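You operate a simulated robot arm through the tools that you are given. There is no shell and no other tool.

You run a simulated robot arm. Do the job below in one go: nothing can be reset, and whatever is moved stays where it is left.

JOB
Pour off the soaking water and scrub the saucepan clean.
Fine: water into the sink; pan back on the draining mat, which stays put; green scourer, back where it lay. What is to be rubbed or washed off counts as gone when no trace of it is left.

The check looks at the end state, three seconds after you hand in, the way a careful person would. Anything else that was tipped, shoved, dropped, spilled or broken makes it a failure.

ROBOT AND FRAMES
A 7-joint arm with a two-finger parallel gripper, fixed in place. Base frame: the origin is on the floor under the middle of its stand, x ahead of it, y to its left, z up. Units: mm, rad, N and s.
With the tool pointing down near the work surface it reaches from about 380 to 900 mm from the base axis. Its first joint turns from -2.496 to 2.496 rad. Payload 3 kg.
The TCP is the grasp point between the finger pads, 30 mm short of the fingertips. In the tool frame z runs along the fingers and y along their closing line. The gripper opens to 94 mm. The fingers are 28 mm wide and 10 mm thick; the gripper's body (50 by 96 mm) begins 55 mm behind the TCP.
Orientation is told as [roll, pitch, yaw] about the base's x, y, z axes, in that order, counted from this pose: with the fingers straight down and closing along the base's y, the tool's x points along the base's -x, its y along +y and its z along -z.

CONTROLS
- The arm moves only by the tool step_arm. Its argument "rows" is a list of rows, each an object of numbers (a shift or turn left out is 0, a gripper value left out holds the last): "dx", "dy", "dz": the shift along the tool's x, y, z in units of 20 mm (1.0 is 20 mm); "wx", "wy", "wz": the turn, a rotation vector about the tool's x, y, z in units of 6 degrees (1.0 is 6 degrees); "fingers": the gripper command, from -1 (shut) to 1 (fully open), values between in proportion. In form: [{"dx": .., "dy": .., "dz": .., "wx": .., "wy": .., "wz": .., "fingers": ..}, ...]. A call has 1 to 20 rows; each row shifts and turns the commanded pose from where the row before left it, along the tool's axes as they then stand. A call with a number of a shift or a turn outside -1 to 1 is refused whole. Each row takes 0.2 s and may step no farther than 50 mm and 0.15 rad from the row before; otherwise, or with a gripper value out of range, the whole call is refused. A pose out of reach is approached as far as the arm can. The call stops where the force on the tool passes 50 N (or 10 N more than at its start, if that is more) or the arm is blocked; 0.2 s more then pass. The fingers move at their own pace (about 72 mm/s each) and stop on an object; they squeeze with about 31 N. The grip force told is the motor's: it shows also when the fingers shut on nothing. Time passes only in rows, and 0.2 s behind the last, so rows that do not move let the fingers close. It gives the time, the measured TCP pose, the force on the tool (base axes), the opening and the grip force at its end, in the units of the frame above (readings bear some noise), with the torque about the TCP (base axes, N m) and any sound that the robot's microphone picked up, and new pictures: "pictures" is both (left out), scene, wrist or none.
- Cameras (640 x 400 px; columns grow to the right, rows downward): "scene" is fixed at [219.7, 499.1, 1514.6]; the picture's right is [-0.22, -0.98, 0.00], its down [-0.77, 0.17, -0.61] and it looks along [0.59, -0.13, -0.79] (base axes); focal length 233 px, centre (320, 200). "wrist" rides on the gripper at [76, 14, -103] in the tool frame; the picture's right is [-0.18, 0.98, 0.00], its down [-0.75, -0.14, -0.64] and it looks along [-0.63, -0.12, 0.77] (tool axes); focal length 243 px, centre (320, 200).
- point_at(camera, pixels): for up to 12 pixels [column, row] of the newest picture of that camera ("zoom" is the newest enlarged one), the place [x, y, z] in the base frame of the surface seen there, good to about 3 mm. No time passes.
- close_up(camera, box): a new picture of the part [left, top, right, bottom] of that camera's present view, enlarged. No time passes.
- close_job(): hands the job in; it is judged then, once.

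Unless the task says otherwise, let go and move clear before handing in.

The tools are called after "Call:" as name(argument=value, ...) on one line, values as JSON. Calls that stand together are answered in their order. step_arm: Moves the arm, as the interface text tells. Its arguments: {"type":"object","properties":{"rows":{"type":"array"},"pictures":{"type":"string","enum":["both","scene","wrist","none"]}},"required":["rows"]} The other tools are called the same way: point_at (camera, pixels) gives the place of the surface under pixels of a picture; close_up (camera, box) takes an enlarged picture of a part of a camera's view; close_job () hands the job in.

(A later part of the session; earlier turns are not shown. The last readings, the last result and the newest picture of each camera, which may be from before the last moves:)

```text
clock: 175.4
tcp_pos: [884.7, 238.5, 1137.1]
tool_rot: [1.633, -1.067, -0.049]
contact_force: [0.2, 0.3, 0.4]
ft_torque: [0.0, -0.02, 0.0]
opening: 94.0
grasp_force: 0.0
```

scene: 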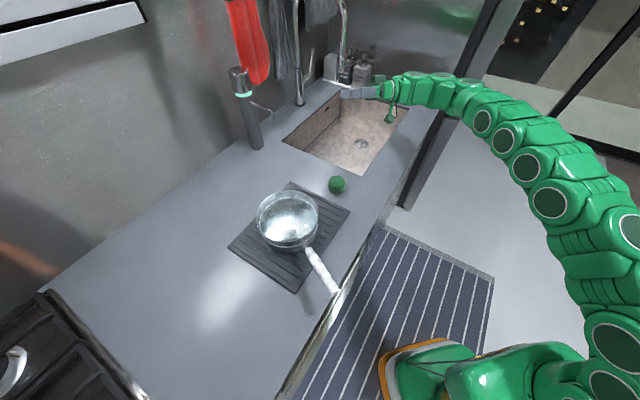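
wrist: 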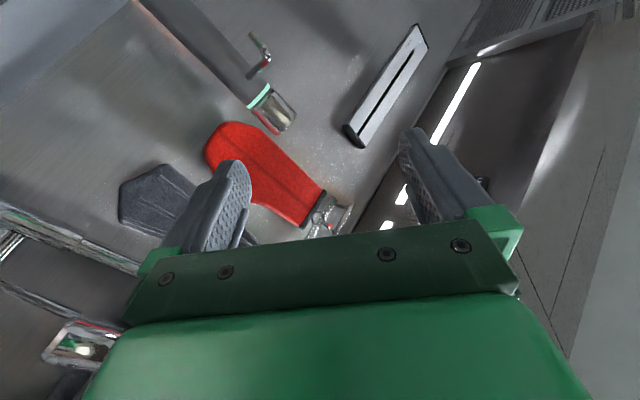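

The flipped hand spins a full 120° at (885,239,1137) without any flag. While unspinning, I'll measure the handle's present place.

Call:
step_arm(rows=[{"wz": -1}, {"wz": -1}, {"wz": -1}, {"wz": -1}, {"wz": -1}, {"wz": -1}, {"wz": -1}, {"wz": -1}, {"wz": -1}, {"wz": -1}, {"wz": -1}, {"wz": -1}, {"wz": -1}, {"wz": -1}, {"wz": -1}, {"wz": -1}, {"wz": -1}, {"wz": -1}, {"wz": -1}, {"wz": -1}], pictures="scene")

Call:
close_up(camera="scene", box=[220, 170, 360, 310])

Call:
point_at(camera="zoom", pixels=[[280, 72], [232, 90], [193, 130], [335, 95], [368, 150], [232, 205], [290, 215], [345, 240], [360, 262], [375, 288], [390, 310], [402, 330]])

```text
clock: 179.6
tcp_pos: [885.2, 239.4, 1137.0]
tool_rot: [-1.6, 0.021, -3.139]
contact_force: [-0.5, 0.1, -0.3]
ft_torque: [-0.01, -0.01, 0.01]
opening: 94.2
grasp_force: 0.0
```

scene: 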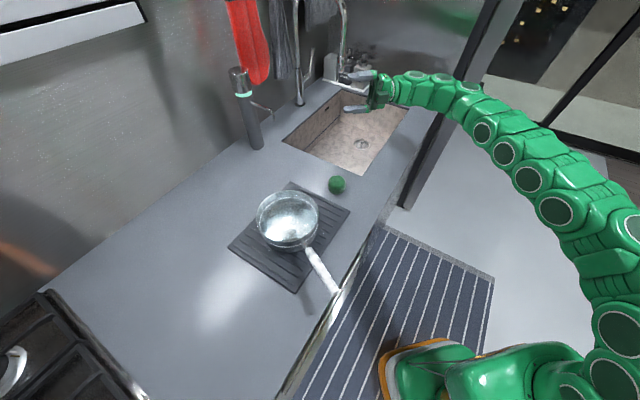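

```text
2.86 times, centred on (290, 240) of scene
```

zoom: 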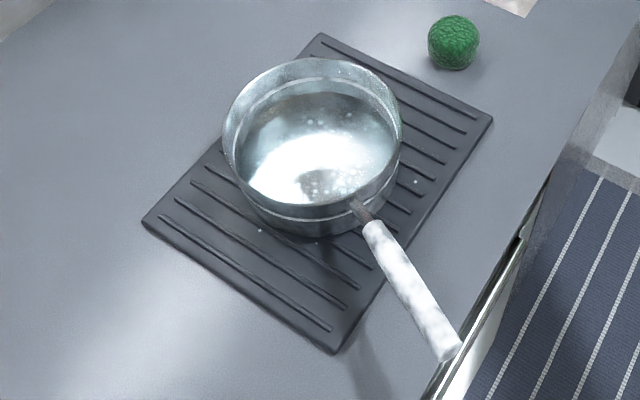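

```text
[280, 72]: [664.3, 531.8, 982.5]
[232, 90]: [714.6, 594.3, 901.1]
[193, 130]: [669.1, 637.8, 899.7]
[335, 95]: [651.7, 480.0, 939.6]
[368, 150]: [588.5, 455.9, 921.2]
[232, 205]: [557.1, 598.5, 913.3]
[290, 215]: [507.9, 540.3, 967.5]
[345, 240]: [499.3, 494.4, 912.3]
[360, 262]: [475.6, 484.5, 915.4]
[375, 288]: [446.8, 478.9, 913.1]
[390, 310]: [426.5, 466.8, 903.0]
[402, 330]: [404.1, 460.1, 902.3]
```

The zoom now shows the handle from (360,210) to (447,350). Measuring it and the rim directly.

Call:
point_at(camera="zoom", pixels=[[376, 232], [388, 252], [400, 272], [412, 292], [424, 312], [436, 332], [445, 347], [320, 59], [240, 95], [223, 140], [402, 112], [362, 207]])

```text
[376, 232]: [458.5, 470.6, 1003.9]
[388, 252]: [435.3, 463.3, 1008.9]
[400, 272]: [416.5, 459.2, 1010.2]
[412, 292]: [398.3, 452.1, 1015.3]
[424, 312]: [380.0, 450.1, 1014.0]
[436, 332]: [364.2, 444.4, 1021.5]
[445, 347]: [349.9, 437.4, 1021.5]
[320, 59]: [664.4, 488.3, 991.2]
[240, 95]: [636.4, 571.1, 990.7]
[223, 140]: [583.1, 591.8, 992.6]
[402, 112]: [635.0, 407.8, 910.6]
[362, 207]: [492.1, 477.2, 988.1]
```

Handle heading is 17°, axis near the grip at about (436,464,995); pan centre (580,506). I'll fly back to the right of the handle and set heading 95°.

Call:
step_arm(rows=[{"dx": -1, "dz": 0.3}, {"dx": -1, "dz": 0.3}, {"dx": -1, "dz": 0.3}, {"dx": -1, "dz": 0.3}, {"dx": -1, "dz": 0.3}, {"dx": -1, "dz": 0.3}, {"dx": -1, "dz": 0.3}, {"dx": -1, "dz": 0.3}, {"dx": -1, "dz": 0.3}, {"dx": -1, "dz": 0.3}, {"dx": -1, "dz": 0.3}, {"dx": -1, "dz": 0.3}, {"dx": -1, "dz": 0.3}, {"dx": -1, "dz": 0.3}, {"dx": -1, "dz": 0.3}, {"dx": -1, "dz": 0.3}, {"dx": -1, "dz": 0.3}, {"dx": -1, "dz": 0.3}, {"dx": -1, "dz": 0.3}, {"dx": -1, "dz": 0.3}], pictures="none")

Call:
step_arm(rows=[{"dx": -1}, {"dx": -1}, {"wy": -0.42, "wx": -0.14}, {"wy": -0.41, "wx": -0.14}, {"dy": 1}, {"dy": 1}], pictures="both")

```text
clock: 183.8
tcp_pos: [482.6, 357.6, 1131.5]
tool_rot: [-1.6, 0.023, -3.139]
contact_force: [-1.0, -0.4, -0.2]
ft_torque: [-0.02, -0.01, -0.02]
opening: 94.1
grasp_force: 0.1
```

```text
clock: 185.2
tcp_pos: [445.6, 358.6, 1091.4]
tool_rot: [-1.57, 0.023, -3.054]
contact_force: [0.5, 1.1, 0.3]
ft_torque: [0.01, 0.01, 0.0]
opening: 94.2
grasp_force: 0.0
```

scene: 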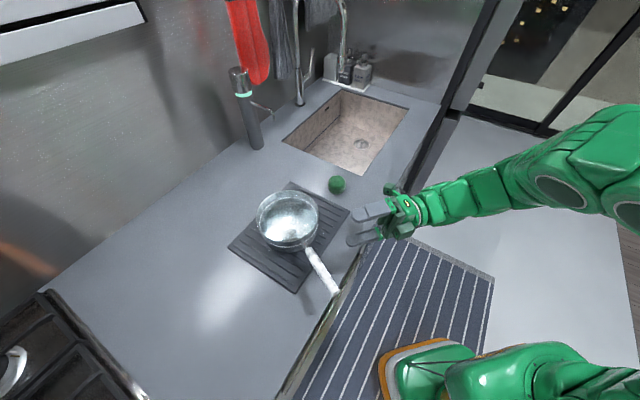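
wrist: 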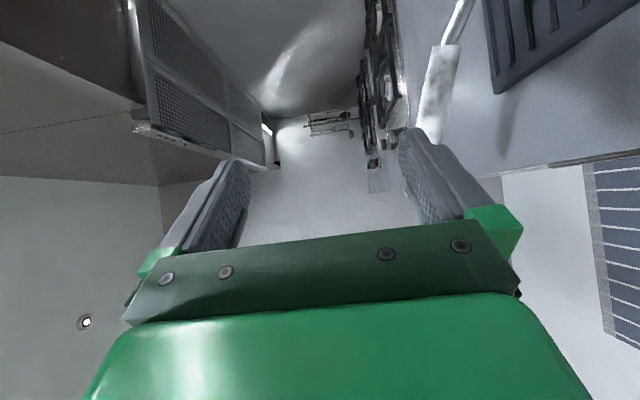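

Heading 95° and upright. I'll lower beside the handle and check alignment.

Call:
step_arm(rows=[{"dy": 0.964}, {"dy": 0.964}, {"dy": 0.964}, {"dy": 0.964}, {"dy": 0.964, "wz": 0.6}], pictures="both")

Call:
close_up(camera="scene", box=[250, 180, 410, 320])

```text
clock: 186.4
tcp_pos: [446.8, 356.4, 992.1]
tool_rot: [-1.57, -0.041, -3.053]
contact_force: [-0.2, 0.1, 0.2]
ft_torque: [0.01, 0.06, 0.02]
opening: 93.9
grasp_force: 0.0
```

scene: 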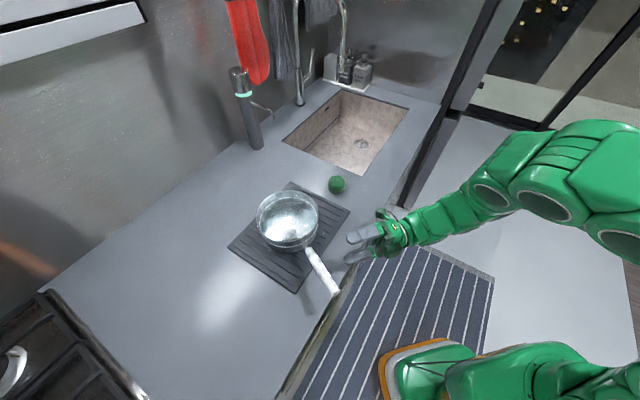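
wrist: 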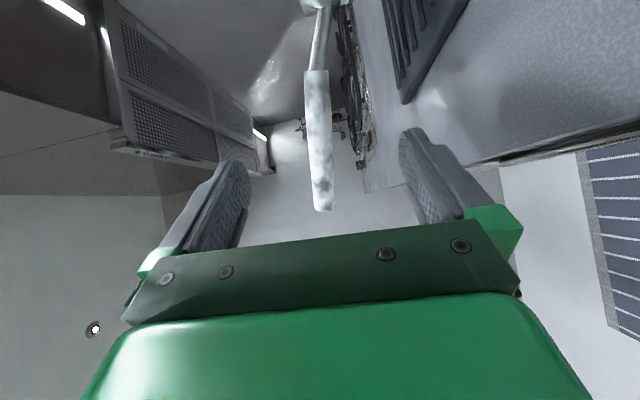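

```text
2.86 times, centred on (330, 250) of scene
```

zoom: 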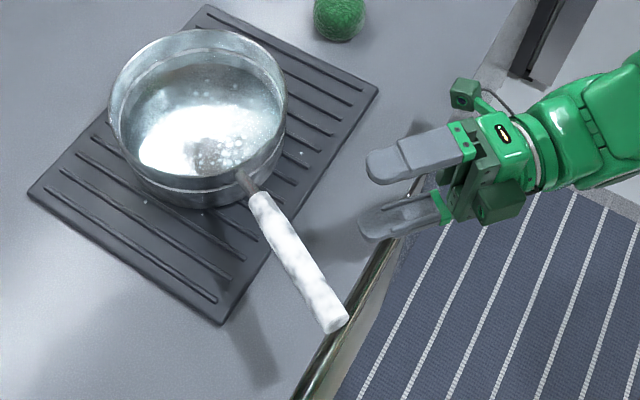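

The handle (318,140) lies midway between the fingertips. Advancing to straddle it.

Call:
step_arm(rows=[{"dz": 0.9, "dy": -0.12}, {"dz": 0.9}, {"dz": 0.9}, {"dz": 0.9}, {"dz": 0.9}, {"dz": 0.9}], pictures="both")

Call:
close_up(camera="scene", box=[250, 180, 410, 320])

Call:
close_up(camera="wrist", box=[200, 60, 440, 240])

```text
clock: 187.8
tcp_pos: [439.4, 466.3, 996.6]
tool_rot: [-1.568, -0.039, -3.051]
contact_force: [0.6, -0.3, -0.5]
ft_torque: [-0.02, 0.01, 0.03]
opening: 93.9
grasp_force: 0.1
```

scene: 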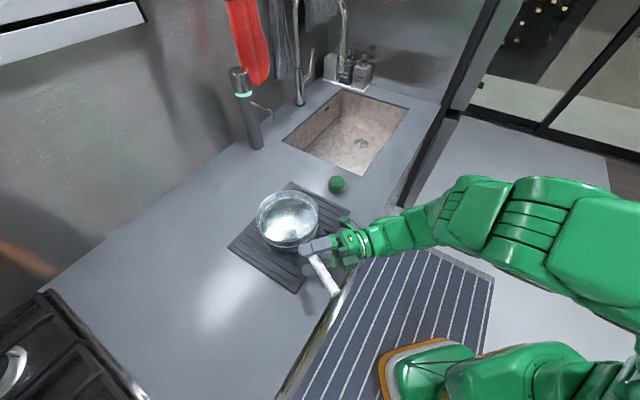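
wrist: 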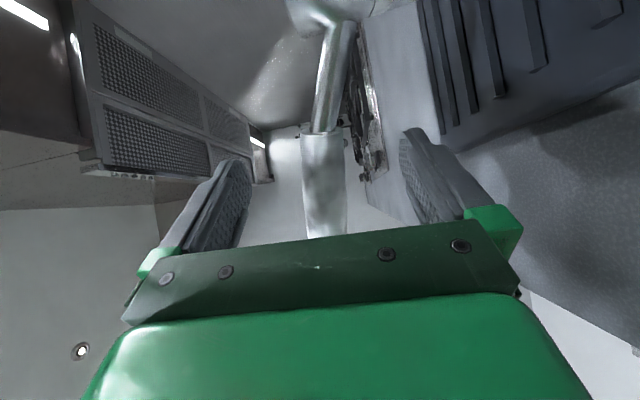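

```text
2.86 times, centred on (330, 250) of scene
```

zoom: 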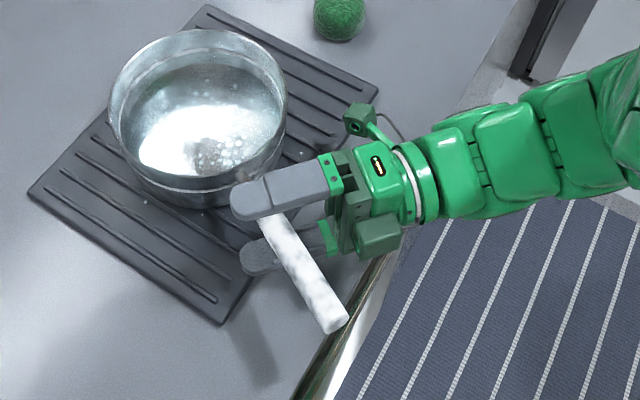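

```text
2.22 times, centred on (320, 150) of wrist
```

zoom: 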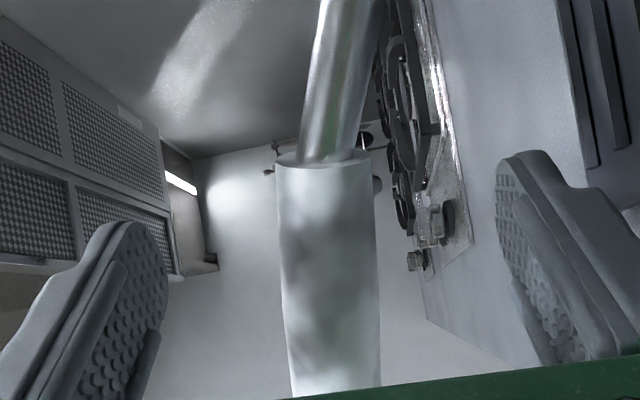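

Handle is centred between the pads. Closing.

Call:
step_arm(rows=[{"fingers": 0.2}, {"fingers": -0.2}, {"fingers": -0.45}, {"fingers": -0.7}, {"fingers": -1}, {"fingers": -1}], pictures="none")

Call:
step_arm(rows=[{"dy": -0.1}, {"dy": -0.1}, {"dy": -0.1}, {"dy": -0.1}, {}], pictures="none")

Call:
step_arm(rows=[{"wz": -0.3, "dy": -0.15}, {"wz": -0.3, "dy": -0.15}, {"wz": -0.3, "dy": -0.15}, {}], pictures="scene")

Call:
close_up(camera="scene", box=[230, 160, 390, 300])

```text
clock: 189.2
tcp_pos: [440.0, 467.3, 996.8]
tool_rot: [-1.569, -0.04, -3.053]
contact_force: [0.0, -0.6, -0.1]
ft_torque: [-0.34, 1.0, -0.12]
opening: 31.2
grasp_force: 30.7
```

```text
clock: 190.4
tcp_pos: [439.8, 465.8, 1006.3]
tool_rot: [-1.568, -0.038, -3.052]
contact_force: [-0.5, -1.4, -7.9]
ft_torque: [-0.27, 0.66, -0.25]
opening: 32.0
grasp_force: 31.1
```

```text
clock: 191.4
tcp_pos: [439.4, 466.0, 1011.9]
tool_rot: [-1.568, 0.053, -3.055]
contact_force: [1.2, -0.2, -10.8]
ft_torque: [-0.33, 1.17, -0.02]
opening: 33.7
grasp_force: 30.9
```

scene: 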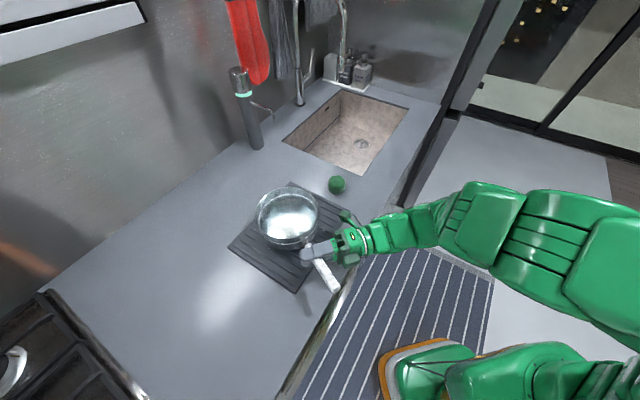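

```text
2.86 times, centred on (310, 230) of scene
```

zoom: 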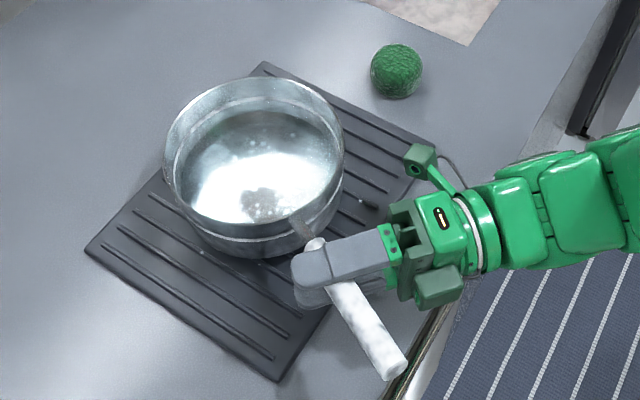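

Lifted again (-10.8 N, about 1.2 Nm). Checking the pan's level.

Call:
point_at(camera="zoom", pixels=[[262, 78], [205, 97], [166, 140], [170, 175], [320, 97], [343, 140], [225, 228], [290, 225], [345, 300], [375, 345]])

```text
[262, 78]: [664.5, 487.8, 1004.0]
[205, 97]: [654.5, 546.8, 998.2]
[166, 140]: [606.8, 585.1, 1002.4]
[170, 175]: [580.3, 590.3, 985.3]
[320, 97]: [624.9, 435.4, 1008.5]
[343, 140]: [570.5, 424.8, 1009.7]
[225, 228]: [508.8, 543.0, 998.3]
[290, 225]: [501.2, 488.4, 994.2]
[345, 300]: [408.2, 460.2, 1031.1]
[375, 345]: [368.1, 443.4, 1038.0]
```

The pan is level front-to-back (far rim 1004, handle slope 9°). Lifting to carry height.

Call:
step_arm(rows=[{"dy": -0.3}, {"dy": -0.5}, {"dy": -0.5}, {"dy": -0.5}, {"dy": -0.5}, {"dy": -0.5}, {"dy": -0.5}, {"dy": -0.4}, {"dy": -0.3}, {"dy": -0.15}], pictures="both")

Call:
close_up(camera="scene", box=[230, 150, 390, 290])

```text
clock: 193.6
tcp_pos: [435.0, 467.3, 1096.9]
tool_rot: [-1.569, 0.053, -3.052]
contact_force: [0.6, -0.6, -10.5]
ft_torque: [-0.37, 1.19, 0.02]
opening: 34.2
grasp_force: 31.2
```

scene: 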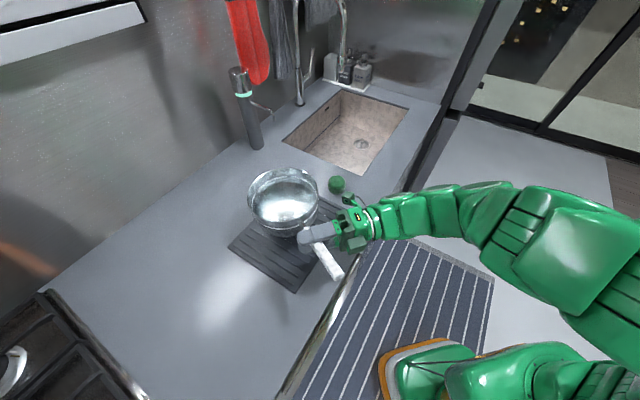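
wrist: 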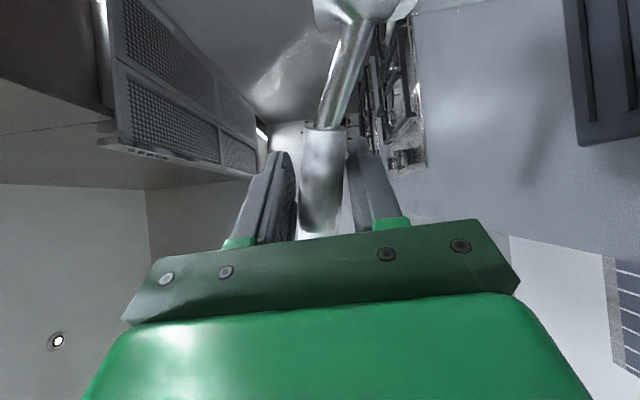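

```text
2.86 times, centred on (310, 220) of scene
```

zoom: 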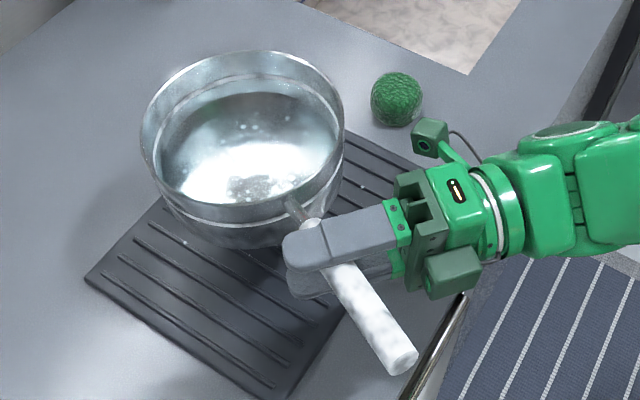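

Steady. Carrying to the sink along the rehearsed line, first half.

Call:
step_arm(rows=[{"dx": 0.163, "dz": -0.114, "dy": -0.016}, {"dx": 0.326, "dz": -0.228, "dy": -0.033}, {"dx": 0.49, "dz": -0.343, "dy": -0.049}, {"dx": 0.653, "dz": -0.457, "dy": -0.065}, {"dx": 0.653, "dz": -0.457, "dy": -0.065}, {"dx": 0.653, "dz": -0.457, "dy": -0.065}, {"dx": 0.653, "dz": -0.457, "dy": -0.065}, {"dx": 0.653, "dz": -0.457, "dy": -0.065}, {"dx": 0.653, "dz": -0.457, "dy": -0.065}, {"dx": 0.653, "dz": -0.457, "dy": -0.065}, {"dx": 0.653, "dz": -0.457, "dy": -0.065}, {"dx": 0.653, "dz": -0.457, "dy": -0.065}, {"dx": 0.653, "dz": -0.457, "dy": -0.065}, {"dx": 0.653, "dz": -0.457, "dy": -0.065}, {"dx": 0.653, "dz": -0.457, "dy": -0.065}, {"dx": 0.653, "dz": -0.457, "dy": -0.065}, {"dx": 0.653, "dz": -0.457, "dy": -0.065}, {"dx": 0.49, "dz": -0.343, "dy": -0.049}, {"dx": 0.326, "dz": -0.228, "dy": -0.033}, {"dx": 0.163, "dz": -0.114, "dy": -0.016}], pictures="scene")

```text
clock: 197.8
tcp_pos: [668.6, 330.4, 1130.9]
tool_rot: [-1.57, 0.055, -3.053]
contact_force: [0.4, -0.1, -10.6]
ft_torque: [-0.29, 1.15, 0.02]
opening: 34.4
grasp_force: 30.8
```

scene: 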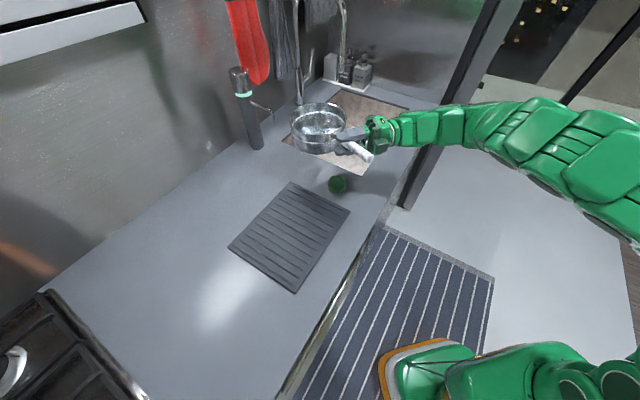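

Good, at (669,330,1131) with the load unchanged. Second half to the pour point.

Call:
step_arm(rows=[{"dx": 0.165, "dz": -0.113}, {"dx": 0.33, "dz": -0.227}, {"dx": 0.494, "dz": -0.34}, {"dx": 0.659, "dz": -0.454}, {"dx": 0.659, "dz": -0.454}, {"dx": 0.659, "dz": -0.454}, {"dx": 0.659, "dz": -0.454}, {"dx": 0.659, "dz": -0.454}, {"dx": 0.659, "dz": -0.454}, {"dx": 0.659, "dz": -0.454}, {"dx": 0.659, "dz": -0.454}, {"dx": 0.659, "dz": -0.454}, {"dx": 0.659, "dz": -0.454}, {"dx": 0.659, "dz": -0.454}, {"dx": 0.659, "dz": -0.454}, {"dx": 0.659, "dz": -0.454}, {"dx": 0.494, "dz": -0.34}, {"dx": 0.247, "dz": -0.17}, {"dx": 0.165, "dz": -0.113}], pictures="both")

Call:
close_up(camera="scene", box=[280, 40, 440, 180])

```text
clock: 201.8
tcp_pos: [888.6, 203.5, 1140.8]
tool_rot: [-1.566, 0.054, -3.054]
contact_force: [0.2, -0.2, -10.8]
ft_torque: [-0.36, 1.13, 0.01]
opening: 35.6
grasp_force: 31.1
```

scene: 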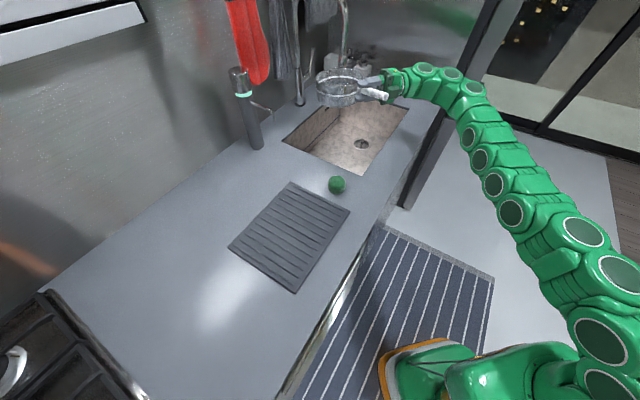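
wrist: 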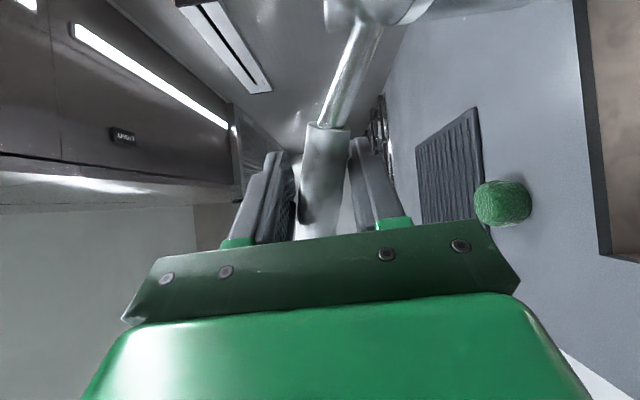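

```text
2.86 times, centred on (360, 110) of scene
```

zoom: 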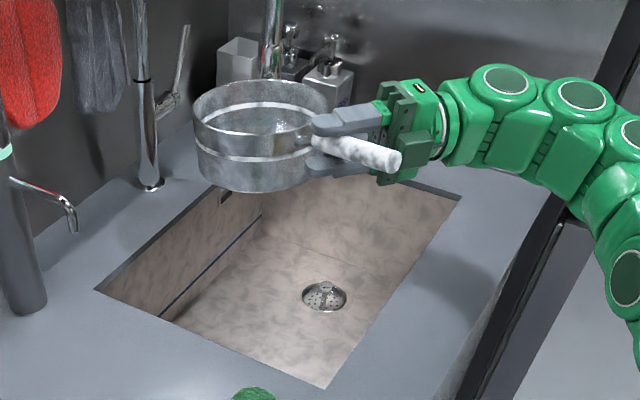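

Pan is over the sink at (889,204,1141). Starting the pour spin, first 30°.

Call:
step_arm(rows=[{"wz": 0.25}, {"wz": 0.4}, {"wz": 0.5}, {"wz": 0.5}, {"wz": 0.5}, {"wz": 0.5}, {"wz": 0.5}, {"wz": 0.5}, {"wz": 0.5}, {"wz": 0.5}, {"wz": 0.35}], pictures="scene")

Call:
close_up(camera="scene", box=[280, 40, 440, 180])

```text
clock: 204.2
tcp_pos: [890.2, 205.6, 1141.1]
tool_rot: [-1.568, -0.468, -3.052]
contact_force: [0.5, -1.3, -10.6]
ft_torque: [-0.29, 0.68, 0.05]
opening: 35.5
grasp_force: 31.3
```

scene: 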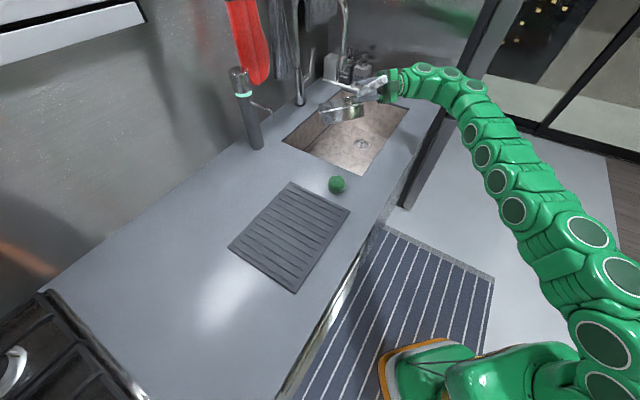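

```text
2.86 times, centred on (360, 110) of scene
```

zoom: 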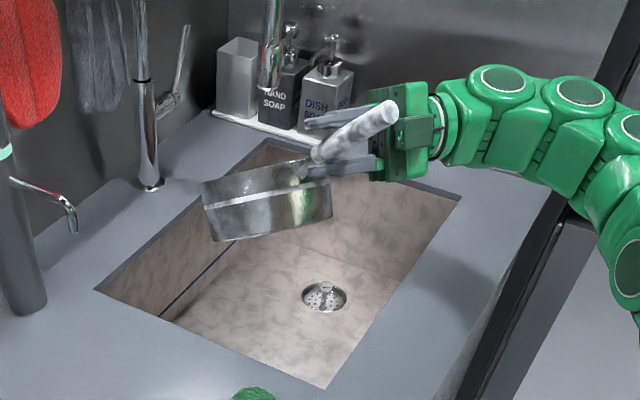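

Tilted 30° with pose exact and weight unchanged. Continuing the pour slowly.

Call:
step_arm(rows=[{"wz": 0.35}, {"wz": 0.4}, {"wz": 0.4}, {"wz": 0.4}, {"wz": 0.4}, {"wz": 0.4}, {"wz": 0.35}], pictures="scene")

Call:
close_up(camera="scene", box=[280, 40, 440, 180])

Call:
step_arm(rows=[{"wz": 0.35}, {"wz": 0.4}, {"wz": 0.4}, {"wz": 0.4}, {"wz": 0.4}, {"wz": 0.4}, {"wz": 0.35}], pictures="scene")

Call:
close_up(camera="scene", box=[280, 40, 440, 180])

```text
clock: 205.8
tcp_pos: [889.3, 204.8, 1140.0]
tool_rot: [-1.569, -0.755, -3.053]
contact_force: [0.4, 0.4, -10.4]
ft_torque: [-0.26, 0.56, 0.03]
opening: 31.1
grasp_force: 30.6
```

scene: 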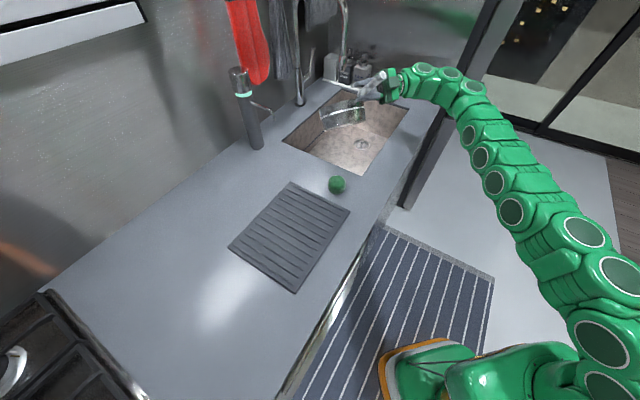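

```text
2.86 times, centred on (360, 110) of scene
```

zoom: 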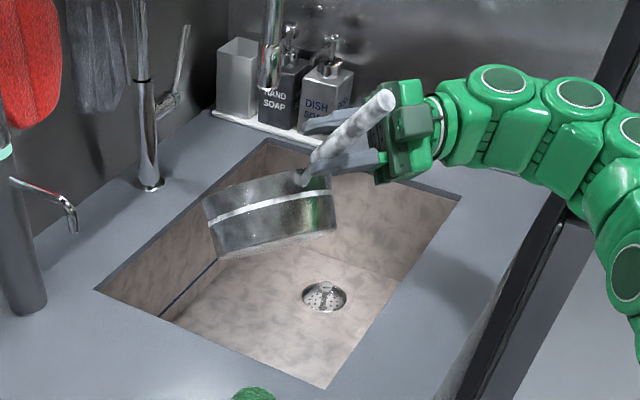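

```text
clock: 207.4
tcp_pos: [889.8, 205.7, 1140.7]
tool_rot: [-1.568, -1.038, -3.054]
contact_force: [0.2, 0.8, -11.2]
ft_torque: [-0.22, 0.31, 0.02]
opening: 28.2
grasp_force: 30.5
```

scene: 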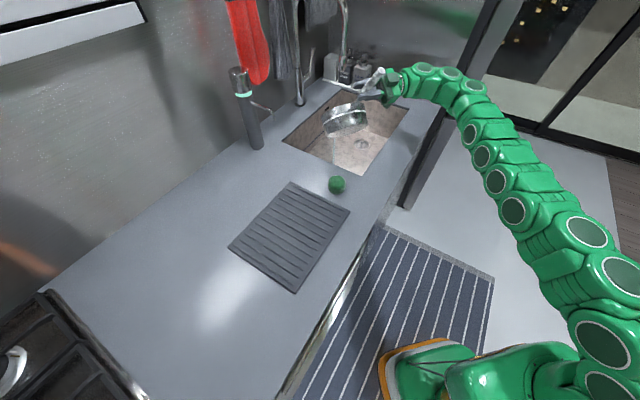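

```text
2.86 times, centred on (360, 110) of scene
```

zoom: 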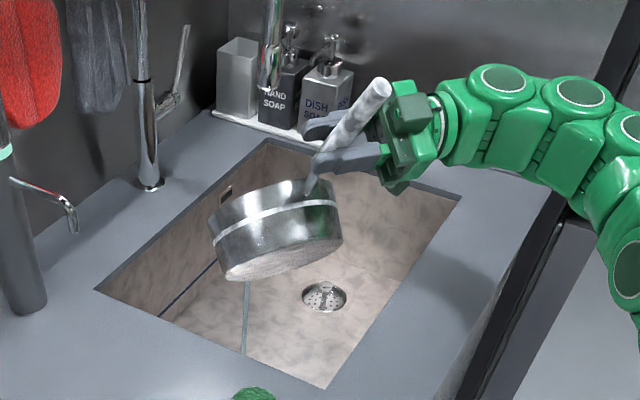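

Water is now streaming from the lip at zoom (246,300), ending behind the sink's near edge. I'll check exactly where the stream is before continuing.

Call:
point_at(camera="zoom", pixels=[[247, 290], [245, 310], [244, 330], [243, 345], [243, 356], [240, 260], [280, 265], [330, 250], [215, 225], [260, 175]])

Call:
step_arm(rows=[{}, {}, {}], pictures="scene")

Call:
close_up(camera="scene", box=[280, 40, 440, 180])

```text
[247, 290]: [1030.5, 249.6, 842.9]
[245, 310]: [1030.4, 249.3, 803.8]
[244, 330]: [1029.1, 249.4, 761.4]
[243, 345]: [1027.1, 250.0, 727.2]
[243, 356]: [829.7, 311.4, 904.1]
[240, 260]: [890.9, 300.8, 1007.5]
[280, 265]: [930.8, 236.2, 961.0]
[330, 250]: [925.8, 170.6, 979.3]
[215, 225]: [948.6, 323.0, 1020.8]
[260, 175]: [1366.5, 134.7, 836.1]
```

```text
clock: 208.2
tcp_pos: [888.9, 206.3, 1142.5]
tool_rot: [-1.567, -1.036, -3.056]
contact_force: [-0.5, 0.3, -9.6]
ft_torque: [-0.23, 0.38, -0.03]
opening: 28.4
grasp_force: 31.0
```

scene: 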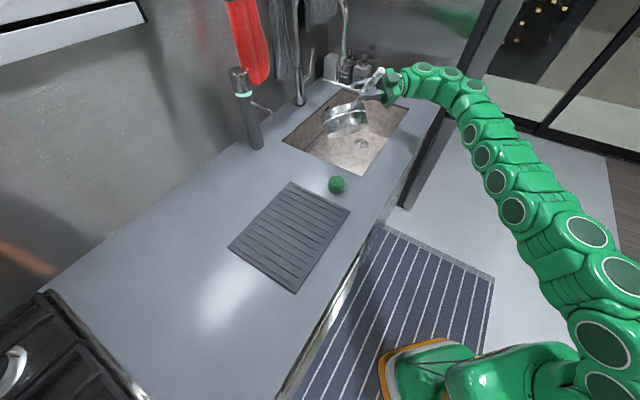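

```text
2.86 times, centred on (360, 110) of scene
```

zoom: 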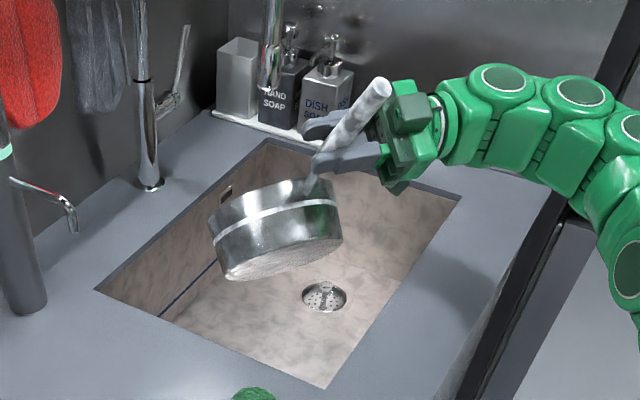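

The stream fell at (1030,250), well inside the sink, and has paused. Continuing to tilt.

Call:
step_arm(rows=[{"wz": 0.4}, {"wz": 0.4}, {"wz": 0.4}, {"wz": 0.4}, {"wz": 0.4}, {}], pictures="scene")

Call:
close_up(camera="scene", box=[280, 40, 440, 180])

Call:
step_arm(rows=[{"wz": 0.4}, {"wz": 0.4}, {"wz": 0.4}, {"wz": 0.4}, {"wz": 0.4}, {}], pictures="scene")

Call:
close_up(camera="scene", box=[280, 40, 440, 180])

```text
clock: 209.6
tcp_pos: [890.2, 205.5, 1141.4]
tool_rot: [-1.565, -1.246, -3.057]
contact_force: [0.7, -0.3, -8.7]
ft_torque: [-0.2, 0.11, -0.01]
opening: 28.3
grasp_force: 31.1
```

scene: 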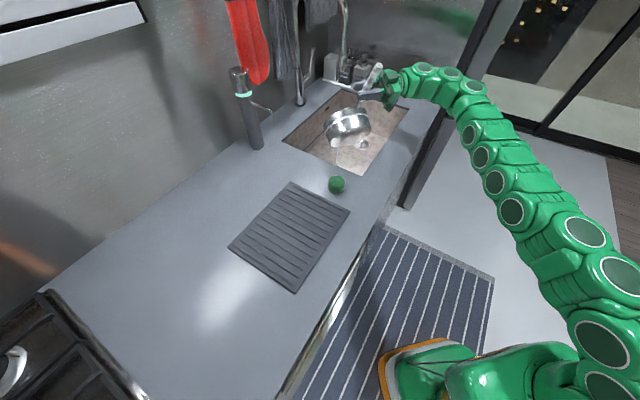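

```text
2.86 times, centred on (360, 110) of scene
```

zoom: 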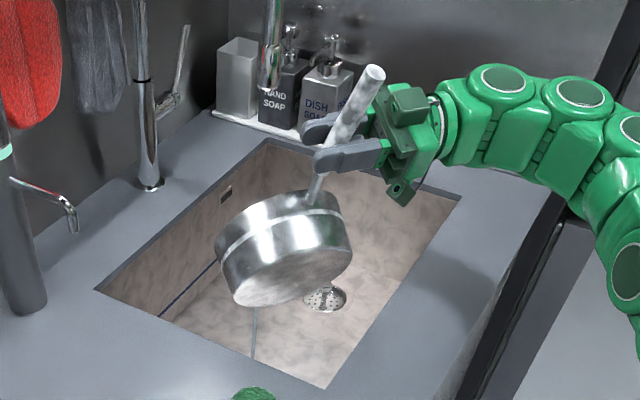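

```text
clock: 211.0
tcp_pos: [889.3, 205.6, 1141.7]
tool_rot: [-1.554, -1.455, -3.072]
contact_force: [0.6, -0.2, -8.3]
ft_torque: [-0.14, -0.11, 0.03]
opening: 27.9
grasp_force: 31.1
```

scene: 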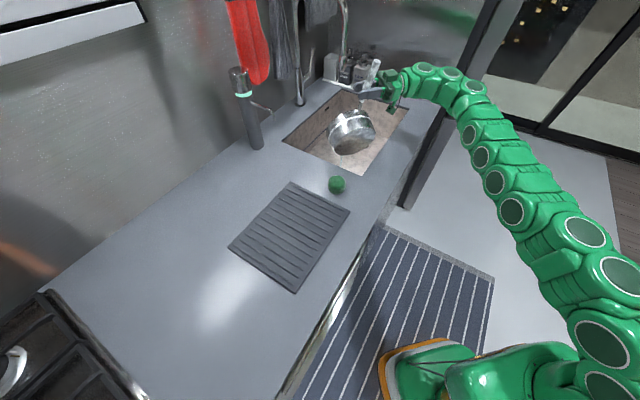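

```text
2.86 times, centred on (360, 110) of scene
```

zoom: 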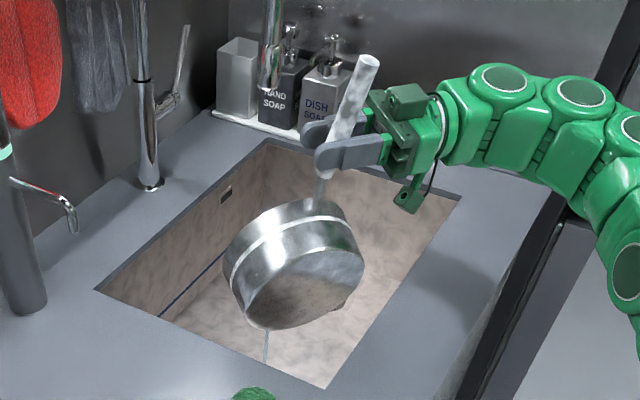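

Weight is dropping (-8.3 N) and the stream stays in the sink. The pan is near hanging balance; continuing past vertical.

Call:
step_arm(rows=[{"wz": 0.4}, {"wz": 0.4}, {"wz": 0.4}, {"wz": 0.4}, {"wz": 0.4}, {}], pictures="none")

Call:
step_arm(rows=[{"wz": 0.4}, {"wz": 0.4}, {"wz": 0.4}, {"wz": 0.4}, {"wz": 0.4}, {}], pictures="scene")

Call:
close_up(camera="scene", box=[280, 40, 440, 180])

```text
clock: 212.4
tcp_pos: [889.4, 205.6, 1143.3]
tool_rot: [1.553, -1.478, 0.108]
contact_force: [0.0, 0.5, -6.5]
ft_torque: [-0.13, -0.31, 0.0]
opening: 28.3
grasp_force: 30.5
```

```text
clock: 213.8
tcp_pos: [890.1, 205.7, 1141.6]
tool_rot: [1.564, -1.27, 0.093]
contact_force: [0.1, 0.7, -7.6]
ft_torque: [-0.11, -0.47, 0.01]
opening: 27.8
grasp_force: 31.2
```

scene: 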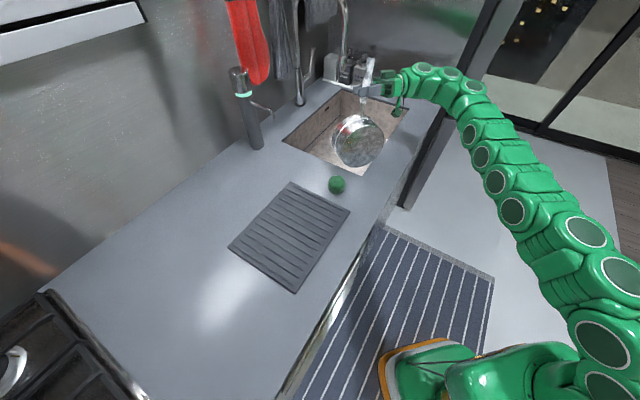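

```text
2.86 times, centred on (360, 110) of scene
```

zoom: 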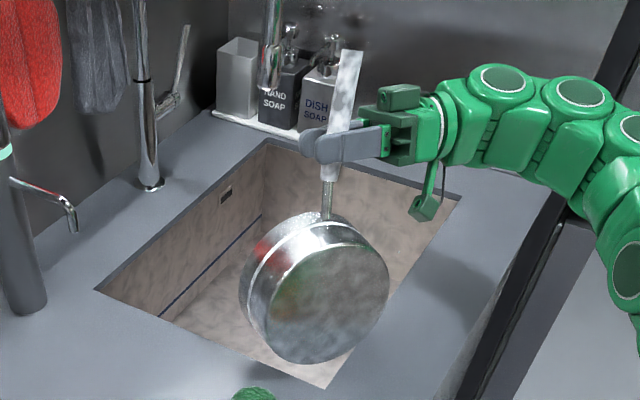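

Load is about -7 N and no stream is visible now. I'll measure the pan bottom's plane to know its real tilt.

Call:
point_at(camera="zoom", pixels=[[330, 290], [285, 310], [375, 285], [320, 350], [345, 255], [300, 275], [365, 320]])

```text
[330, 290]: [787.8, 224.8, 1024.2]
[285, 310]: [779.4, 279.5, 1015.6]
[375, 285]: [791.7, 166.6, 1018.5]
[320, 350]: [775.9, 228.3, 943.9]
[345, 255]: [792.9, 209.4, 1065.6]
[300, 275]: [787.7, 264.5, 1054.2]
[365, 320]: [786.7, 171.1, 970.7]
```

The pan bottom is tilted about 97°, just past vertical. I'll go some 9° further and hold for the last drops.

Call:
step_arm(rows=[{"wz": 0.4}, {"wz": 0.4}, {"wz": 0.4}, {"wz": 0.4}, {}, {}, {}, {}, {}, {}, {}, {}], pictures="scene")

Call:
close_up(camera="scene", box=[280, 40, 440, 180])

Call:
point_at(camera="zoom", pixels=[[330, 290], [285, 310], [375, 285], [320, 345], [345, 255], [300, 275], [365, 320]])

```text
clock: 216.4
tcp_pos: [890.7, 205.9, 1142.6]
tool_rot: [1.567, -1.1, 0.093]
contact_force: [0.5, -0.3, -6.5]
ft_torque: [-0.07, -0.63, -0.03]
opening: 28.0
grasp_force: 31.1
```

scene: 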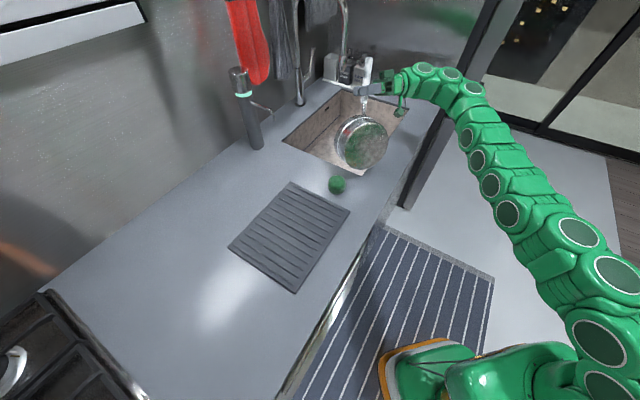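

```text
2.86 times, centred on (360, 110) of scene
```

zoom: 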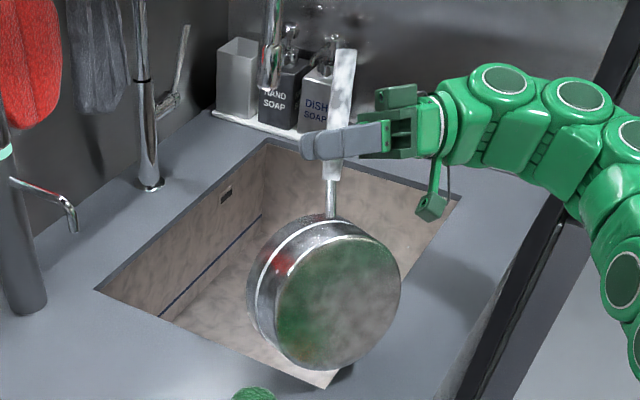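

```text
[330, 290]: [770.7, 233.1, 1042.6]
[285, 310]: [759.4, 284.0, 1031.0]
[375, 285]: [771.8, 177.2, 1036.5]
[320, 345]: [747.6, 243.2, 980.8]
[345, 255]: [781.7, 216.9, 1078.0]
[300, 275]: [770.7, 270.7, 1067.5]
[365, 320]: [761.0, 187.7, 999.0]
```

Tilt is now ~107° and the load has settled at -6.5 N, so the pan is empty. I'll spin back toward level.

Call:
step_arm(rows=[{"wz": -0.6}, {"wz": -0.8}, {"wz": -0.8}, {"wz": -0.8}, {"wz": -0.8}, {"wz": -0.8}, {"wz": -0.8}, {"wz": -0.8}, {"wz": -0.8}, {"wz": -0.8}, {"wz": -0.8}, {"wz": -0.8}], pictures="scene")

Call:
step_arm(rows=[{"wz": -0.8}, {"wz": -0.8}, {"wz": -0.8}, {"wz": -0.8}, {"wz": -0.8}, {"wz": -0.8}, {"wz": -0.8}, {"wz": -0.8}, {"wz": -0.8}, {"wz": -0.6}], pictures="both")

Call:
close_up(camera="scene", box=[280, 40, 440, 180])

```text
clock: 219.0
tcp_pos: [890.3, 206.1, 1141.8]
tool_rot: [-1.566, -1.054, -3.056]
contact_force: [0.7, -0.3, -7.1]
ft_torque: [-0.12, 0.24, -0.02]
opening: 28.0
grasp_force: 30.6
```

scene: 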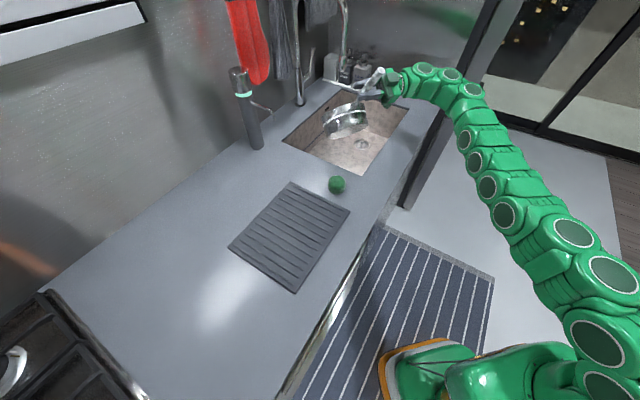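

```text
clock: 221.2
tcp_pos: [889.5, 205.4, 1142.9]
tool_rot: [-1.569, -0.237, -3.053]
contact_force: [0.3, 0.4, -6.5]
ft_torque: [-0.24, 0.79, 0.0]
opening: 29.1
grasp_force: 30.8
```

scene: 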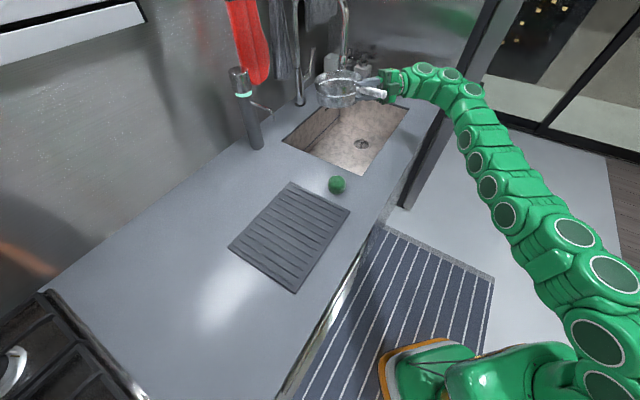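
wrist: 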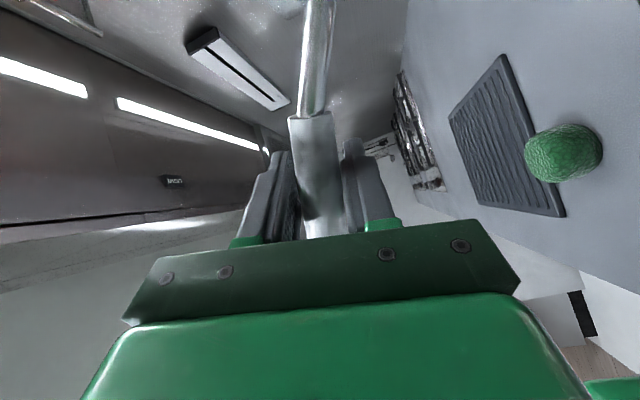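

```text
2.86 times, centred on (360, 110) of scene
```

zoom: 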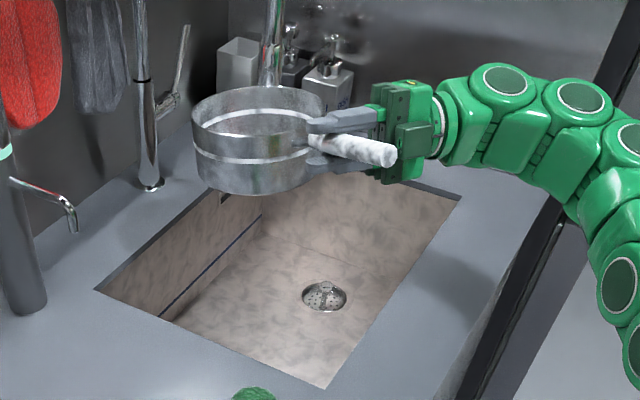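

The pan is level and empty. Carrying it back toward the mat.

Call:
step_arm(rows=[{"dx": -0.4, "dy": 0.135, "dz": 0.29}, {"dx": -0.785, "dy": 0.27, "dz": 0.577}, {"dx": -0.785, "dy": 0.27, "dz": 0.577}, {"dx": -0.785, "dy": 0.27, "dz": 0.577}, {"dx": -0.785, "dy": 0.27, "dz": 0.577}, {"dx": -0.785, "dy": 0.27, "dz": 0.577}, {"dx": -0.785, "dy": 0.27, "dz": 0.577}, {"dx": -0.785, "dy": 0.27, "dz": 0.577}, {"dx": -0.785, "dy": 0.27, "dz": 0.577}, {"dx": -0.785, "dy": 0.27, "dz": 0.577}, {"dx": -0.785, "dy": 0.27, "dz": 0.577}, {"dx": -0.785, "dy": 0.27, "dz": 0.577}, {"dx": -0.785, "dy": 0.27, "dz": 0.577}, {"dx": -0.4, "dy": 0.135, "dz": 0.29}], pictures="none")

Call:
step_arm(rows=[{"dx": -0.4, "dy": 0.135, "dz": 0.29}, {"dx": -0.785, "dy": 0.27, "dz": 0.577}, {"dx": -0.785, "dy": 0.27, "dz": 0.577}, {"dx": -0.785, "dy": 0.27, "dz": 0.577}, {"dx": -0.785, "dy": 0.27, "dz": 0.577}, {"dx": -0.785, "dy": 0.27, "dz": 0.577}, {"dx": -0.785, "dy": 0.27, "dz": 0.577}, {"dx": -0.785, "dy": 0.27, "dz": 0.577}, {"dx": -0.785, "dy": 0.27, "dz": 0.577}, {"dx": -0.785, "dy": 0.27, "dz": 0.577}, {"dx": -0.785, "dy": 0.27, "dz": 0.577}, {"dx": -0.785, "dy": 0.27, "dz": 0.577}, {"dx": -0.785, "dy": 0.27, "dz": 0.577}, {"dx": -0.4, "dy": 0.135, "dz": 0.29}], pictures="both")

Call:
close_up(camera="scene", box=[230, 150, 390, 290])

```text
clock: 224.2
tcp_pos: [772.0, 345.7, 1163.4]
tool_rot: [-1.569, -0.239, -3.051]
contact_force: [-0.4, -0.2, -7.0]
ft_torque: [-0.21, 0.78, -0.01]
opening: 29.6
grasp_force: 31.0
out of reach, approached as far as the arm can: row 7, 8, 9, 10, 11, 12, 13, 14
```

```text
clock: 227.2
tcp_pos: [699.1, 512.7, 1221.6]
tool_rot: [-1.566, -0.238, -3.052]
contact_force: [0.1, -0.3, -6.8]
ft_torque: [0.19, 0.8, -0.02]
opening: 29.6
grasp_force: 30.9
out of reach, approached as far as the arm can: row 1, 2, 3, 4, 5, 6, 7, 8, 9, 10, 11, 12, 13, 14
```

scene: 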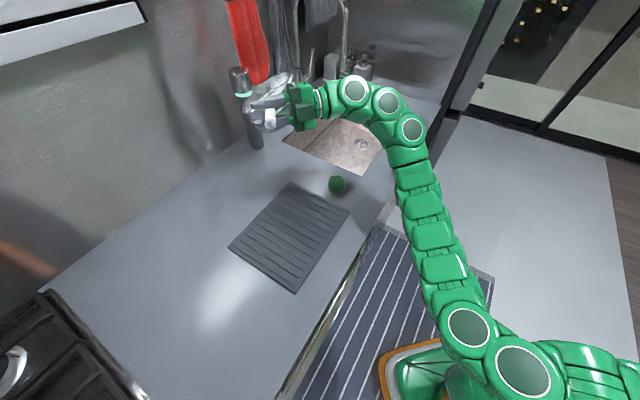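
wrist: 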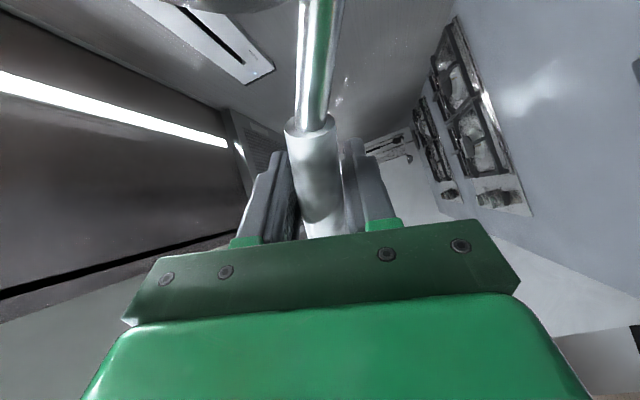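

```text
2.86 times, centred on (310, 220) of scene
```

zoom: 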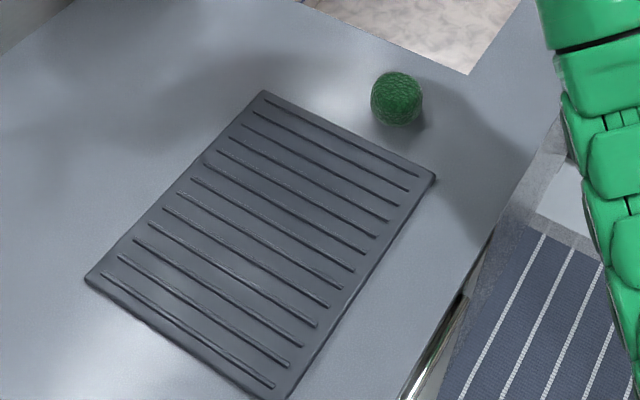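

The return line went out of reach and the arm wandered to (699,513,1222); nothing was touched (load normal, scourer and mat unmoved). I'll retrace back to the sink pose first.

Call:
step_arm(rows=[{"dx": 0.2, "dy": 0.12, "dz": -0.5}, {"dx": 0.352, "dy": 0.218, "dz": -0.864}, {"dx": 0.352, "dy": 0.218, "dz": -0.864}, {"dx": 0.352, "dy": 0.218, "dz": -0.864}, {"dx": 0.352, "dy": 0.218, "dz": -0.864}], pictures="scene")

```text
clock: 228.4
tcp_pos: [737.4, 438.6, 1198.5]
tool_rot: [-1.566, -0.238, -3.05]
contact_force: [-0.2, 0.9, -7.2]
ft_torque: [0.23, 0.83, 0.03]
opening: 29.5
grasp_force: 30.9
out of reach, approached as far as the arm can: row 3, 5
```

scene: 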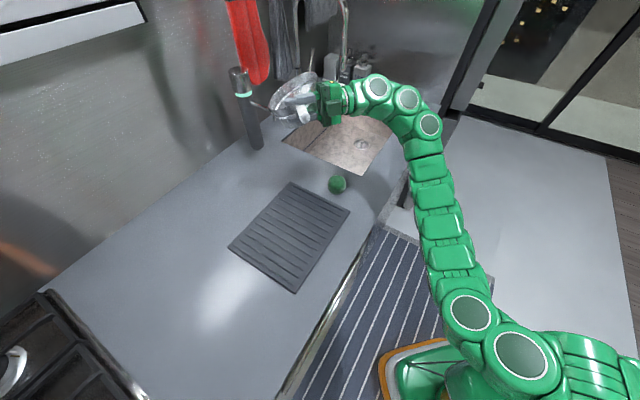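

The torque pattern suggests the pan has swung in yaw within the grip. I'll zoom to see it.

Call:
close_up(camera="scene", box=[220, 30, 400, 180])

Call:
point_at(camera="scene", pixels=[[310, 74], [290, 80], [275, 100], [280, 118], [317, 90], [304, 112], [308, 118], [244, 75], [241, 95], [250, 140], [268, 110], [330, 92]])

```text
2.67 times, centred on (310, 105) of scene
```

zoom: 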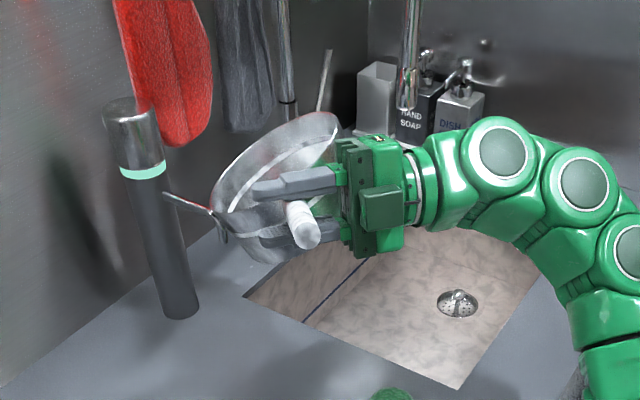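

```text
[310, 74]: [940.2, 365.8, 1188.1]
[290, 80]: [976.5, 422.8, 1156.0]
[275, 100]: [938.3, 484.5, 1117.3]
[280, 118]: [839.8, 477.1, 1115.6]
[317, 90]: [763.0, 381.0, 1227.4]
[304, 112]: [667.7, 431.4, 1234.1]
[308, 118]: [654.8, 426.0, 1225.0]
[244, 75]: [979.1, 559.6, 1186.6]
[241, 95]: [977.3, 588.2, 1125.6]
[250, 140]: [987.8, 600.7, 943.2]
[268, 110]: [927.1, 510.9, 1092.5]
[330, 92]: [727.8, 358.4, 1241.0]
```

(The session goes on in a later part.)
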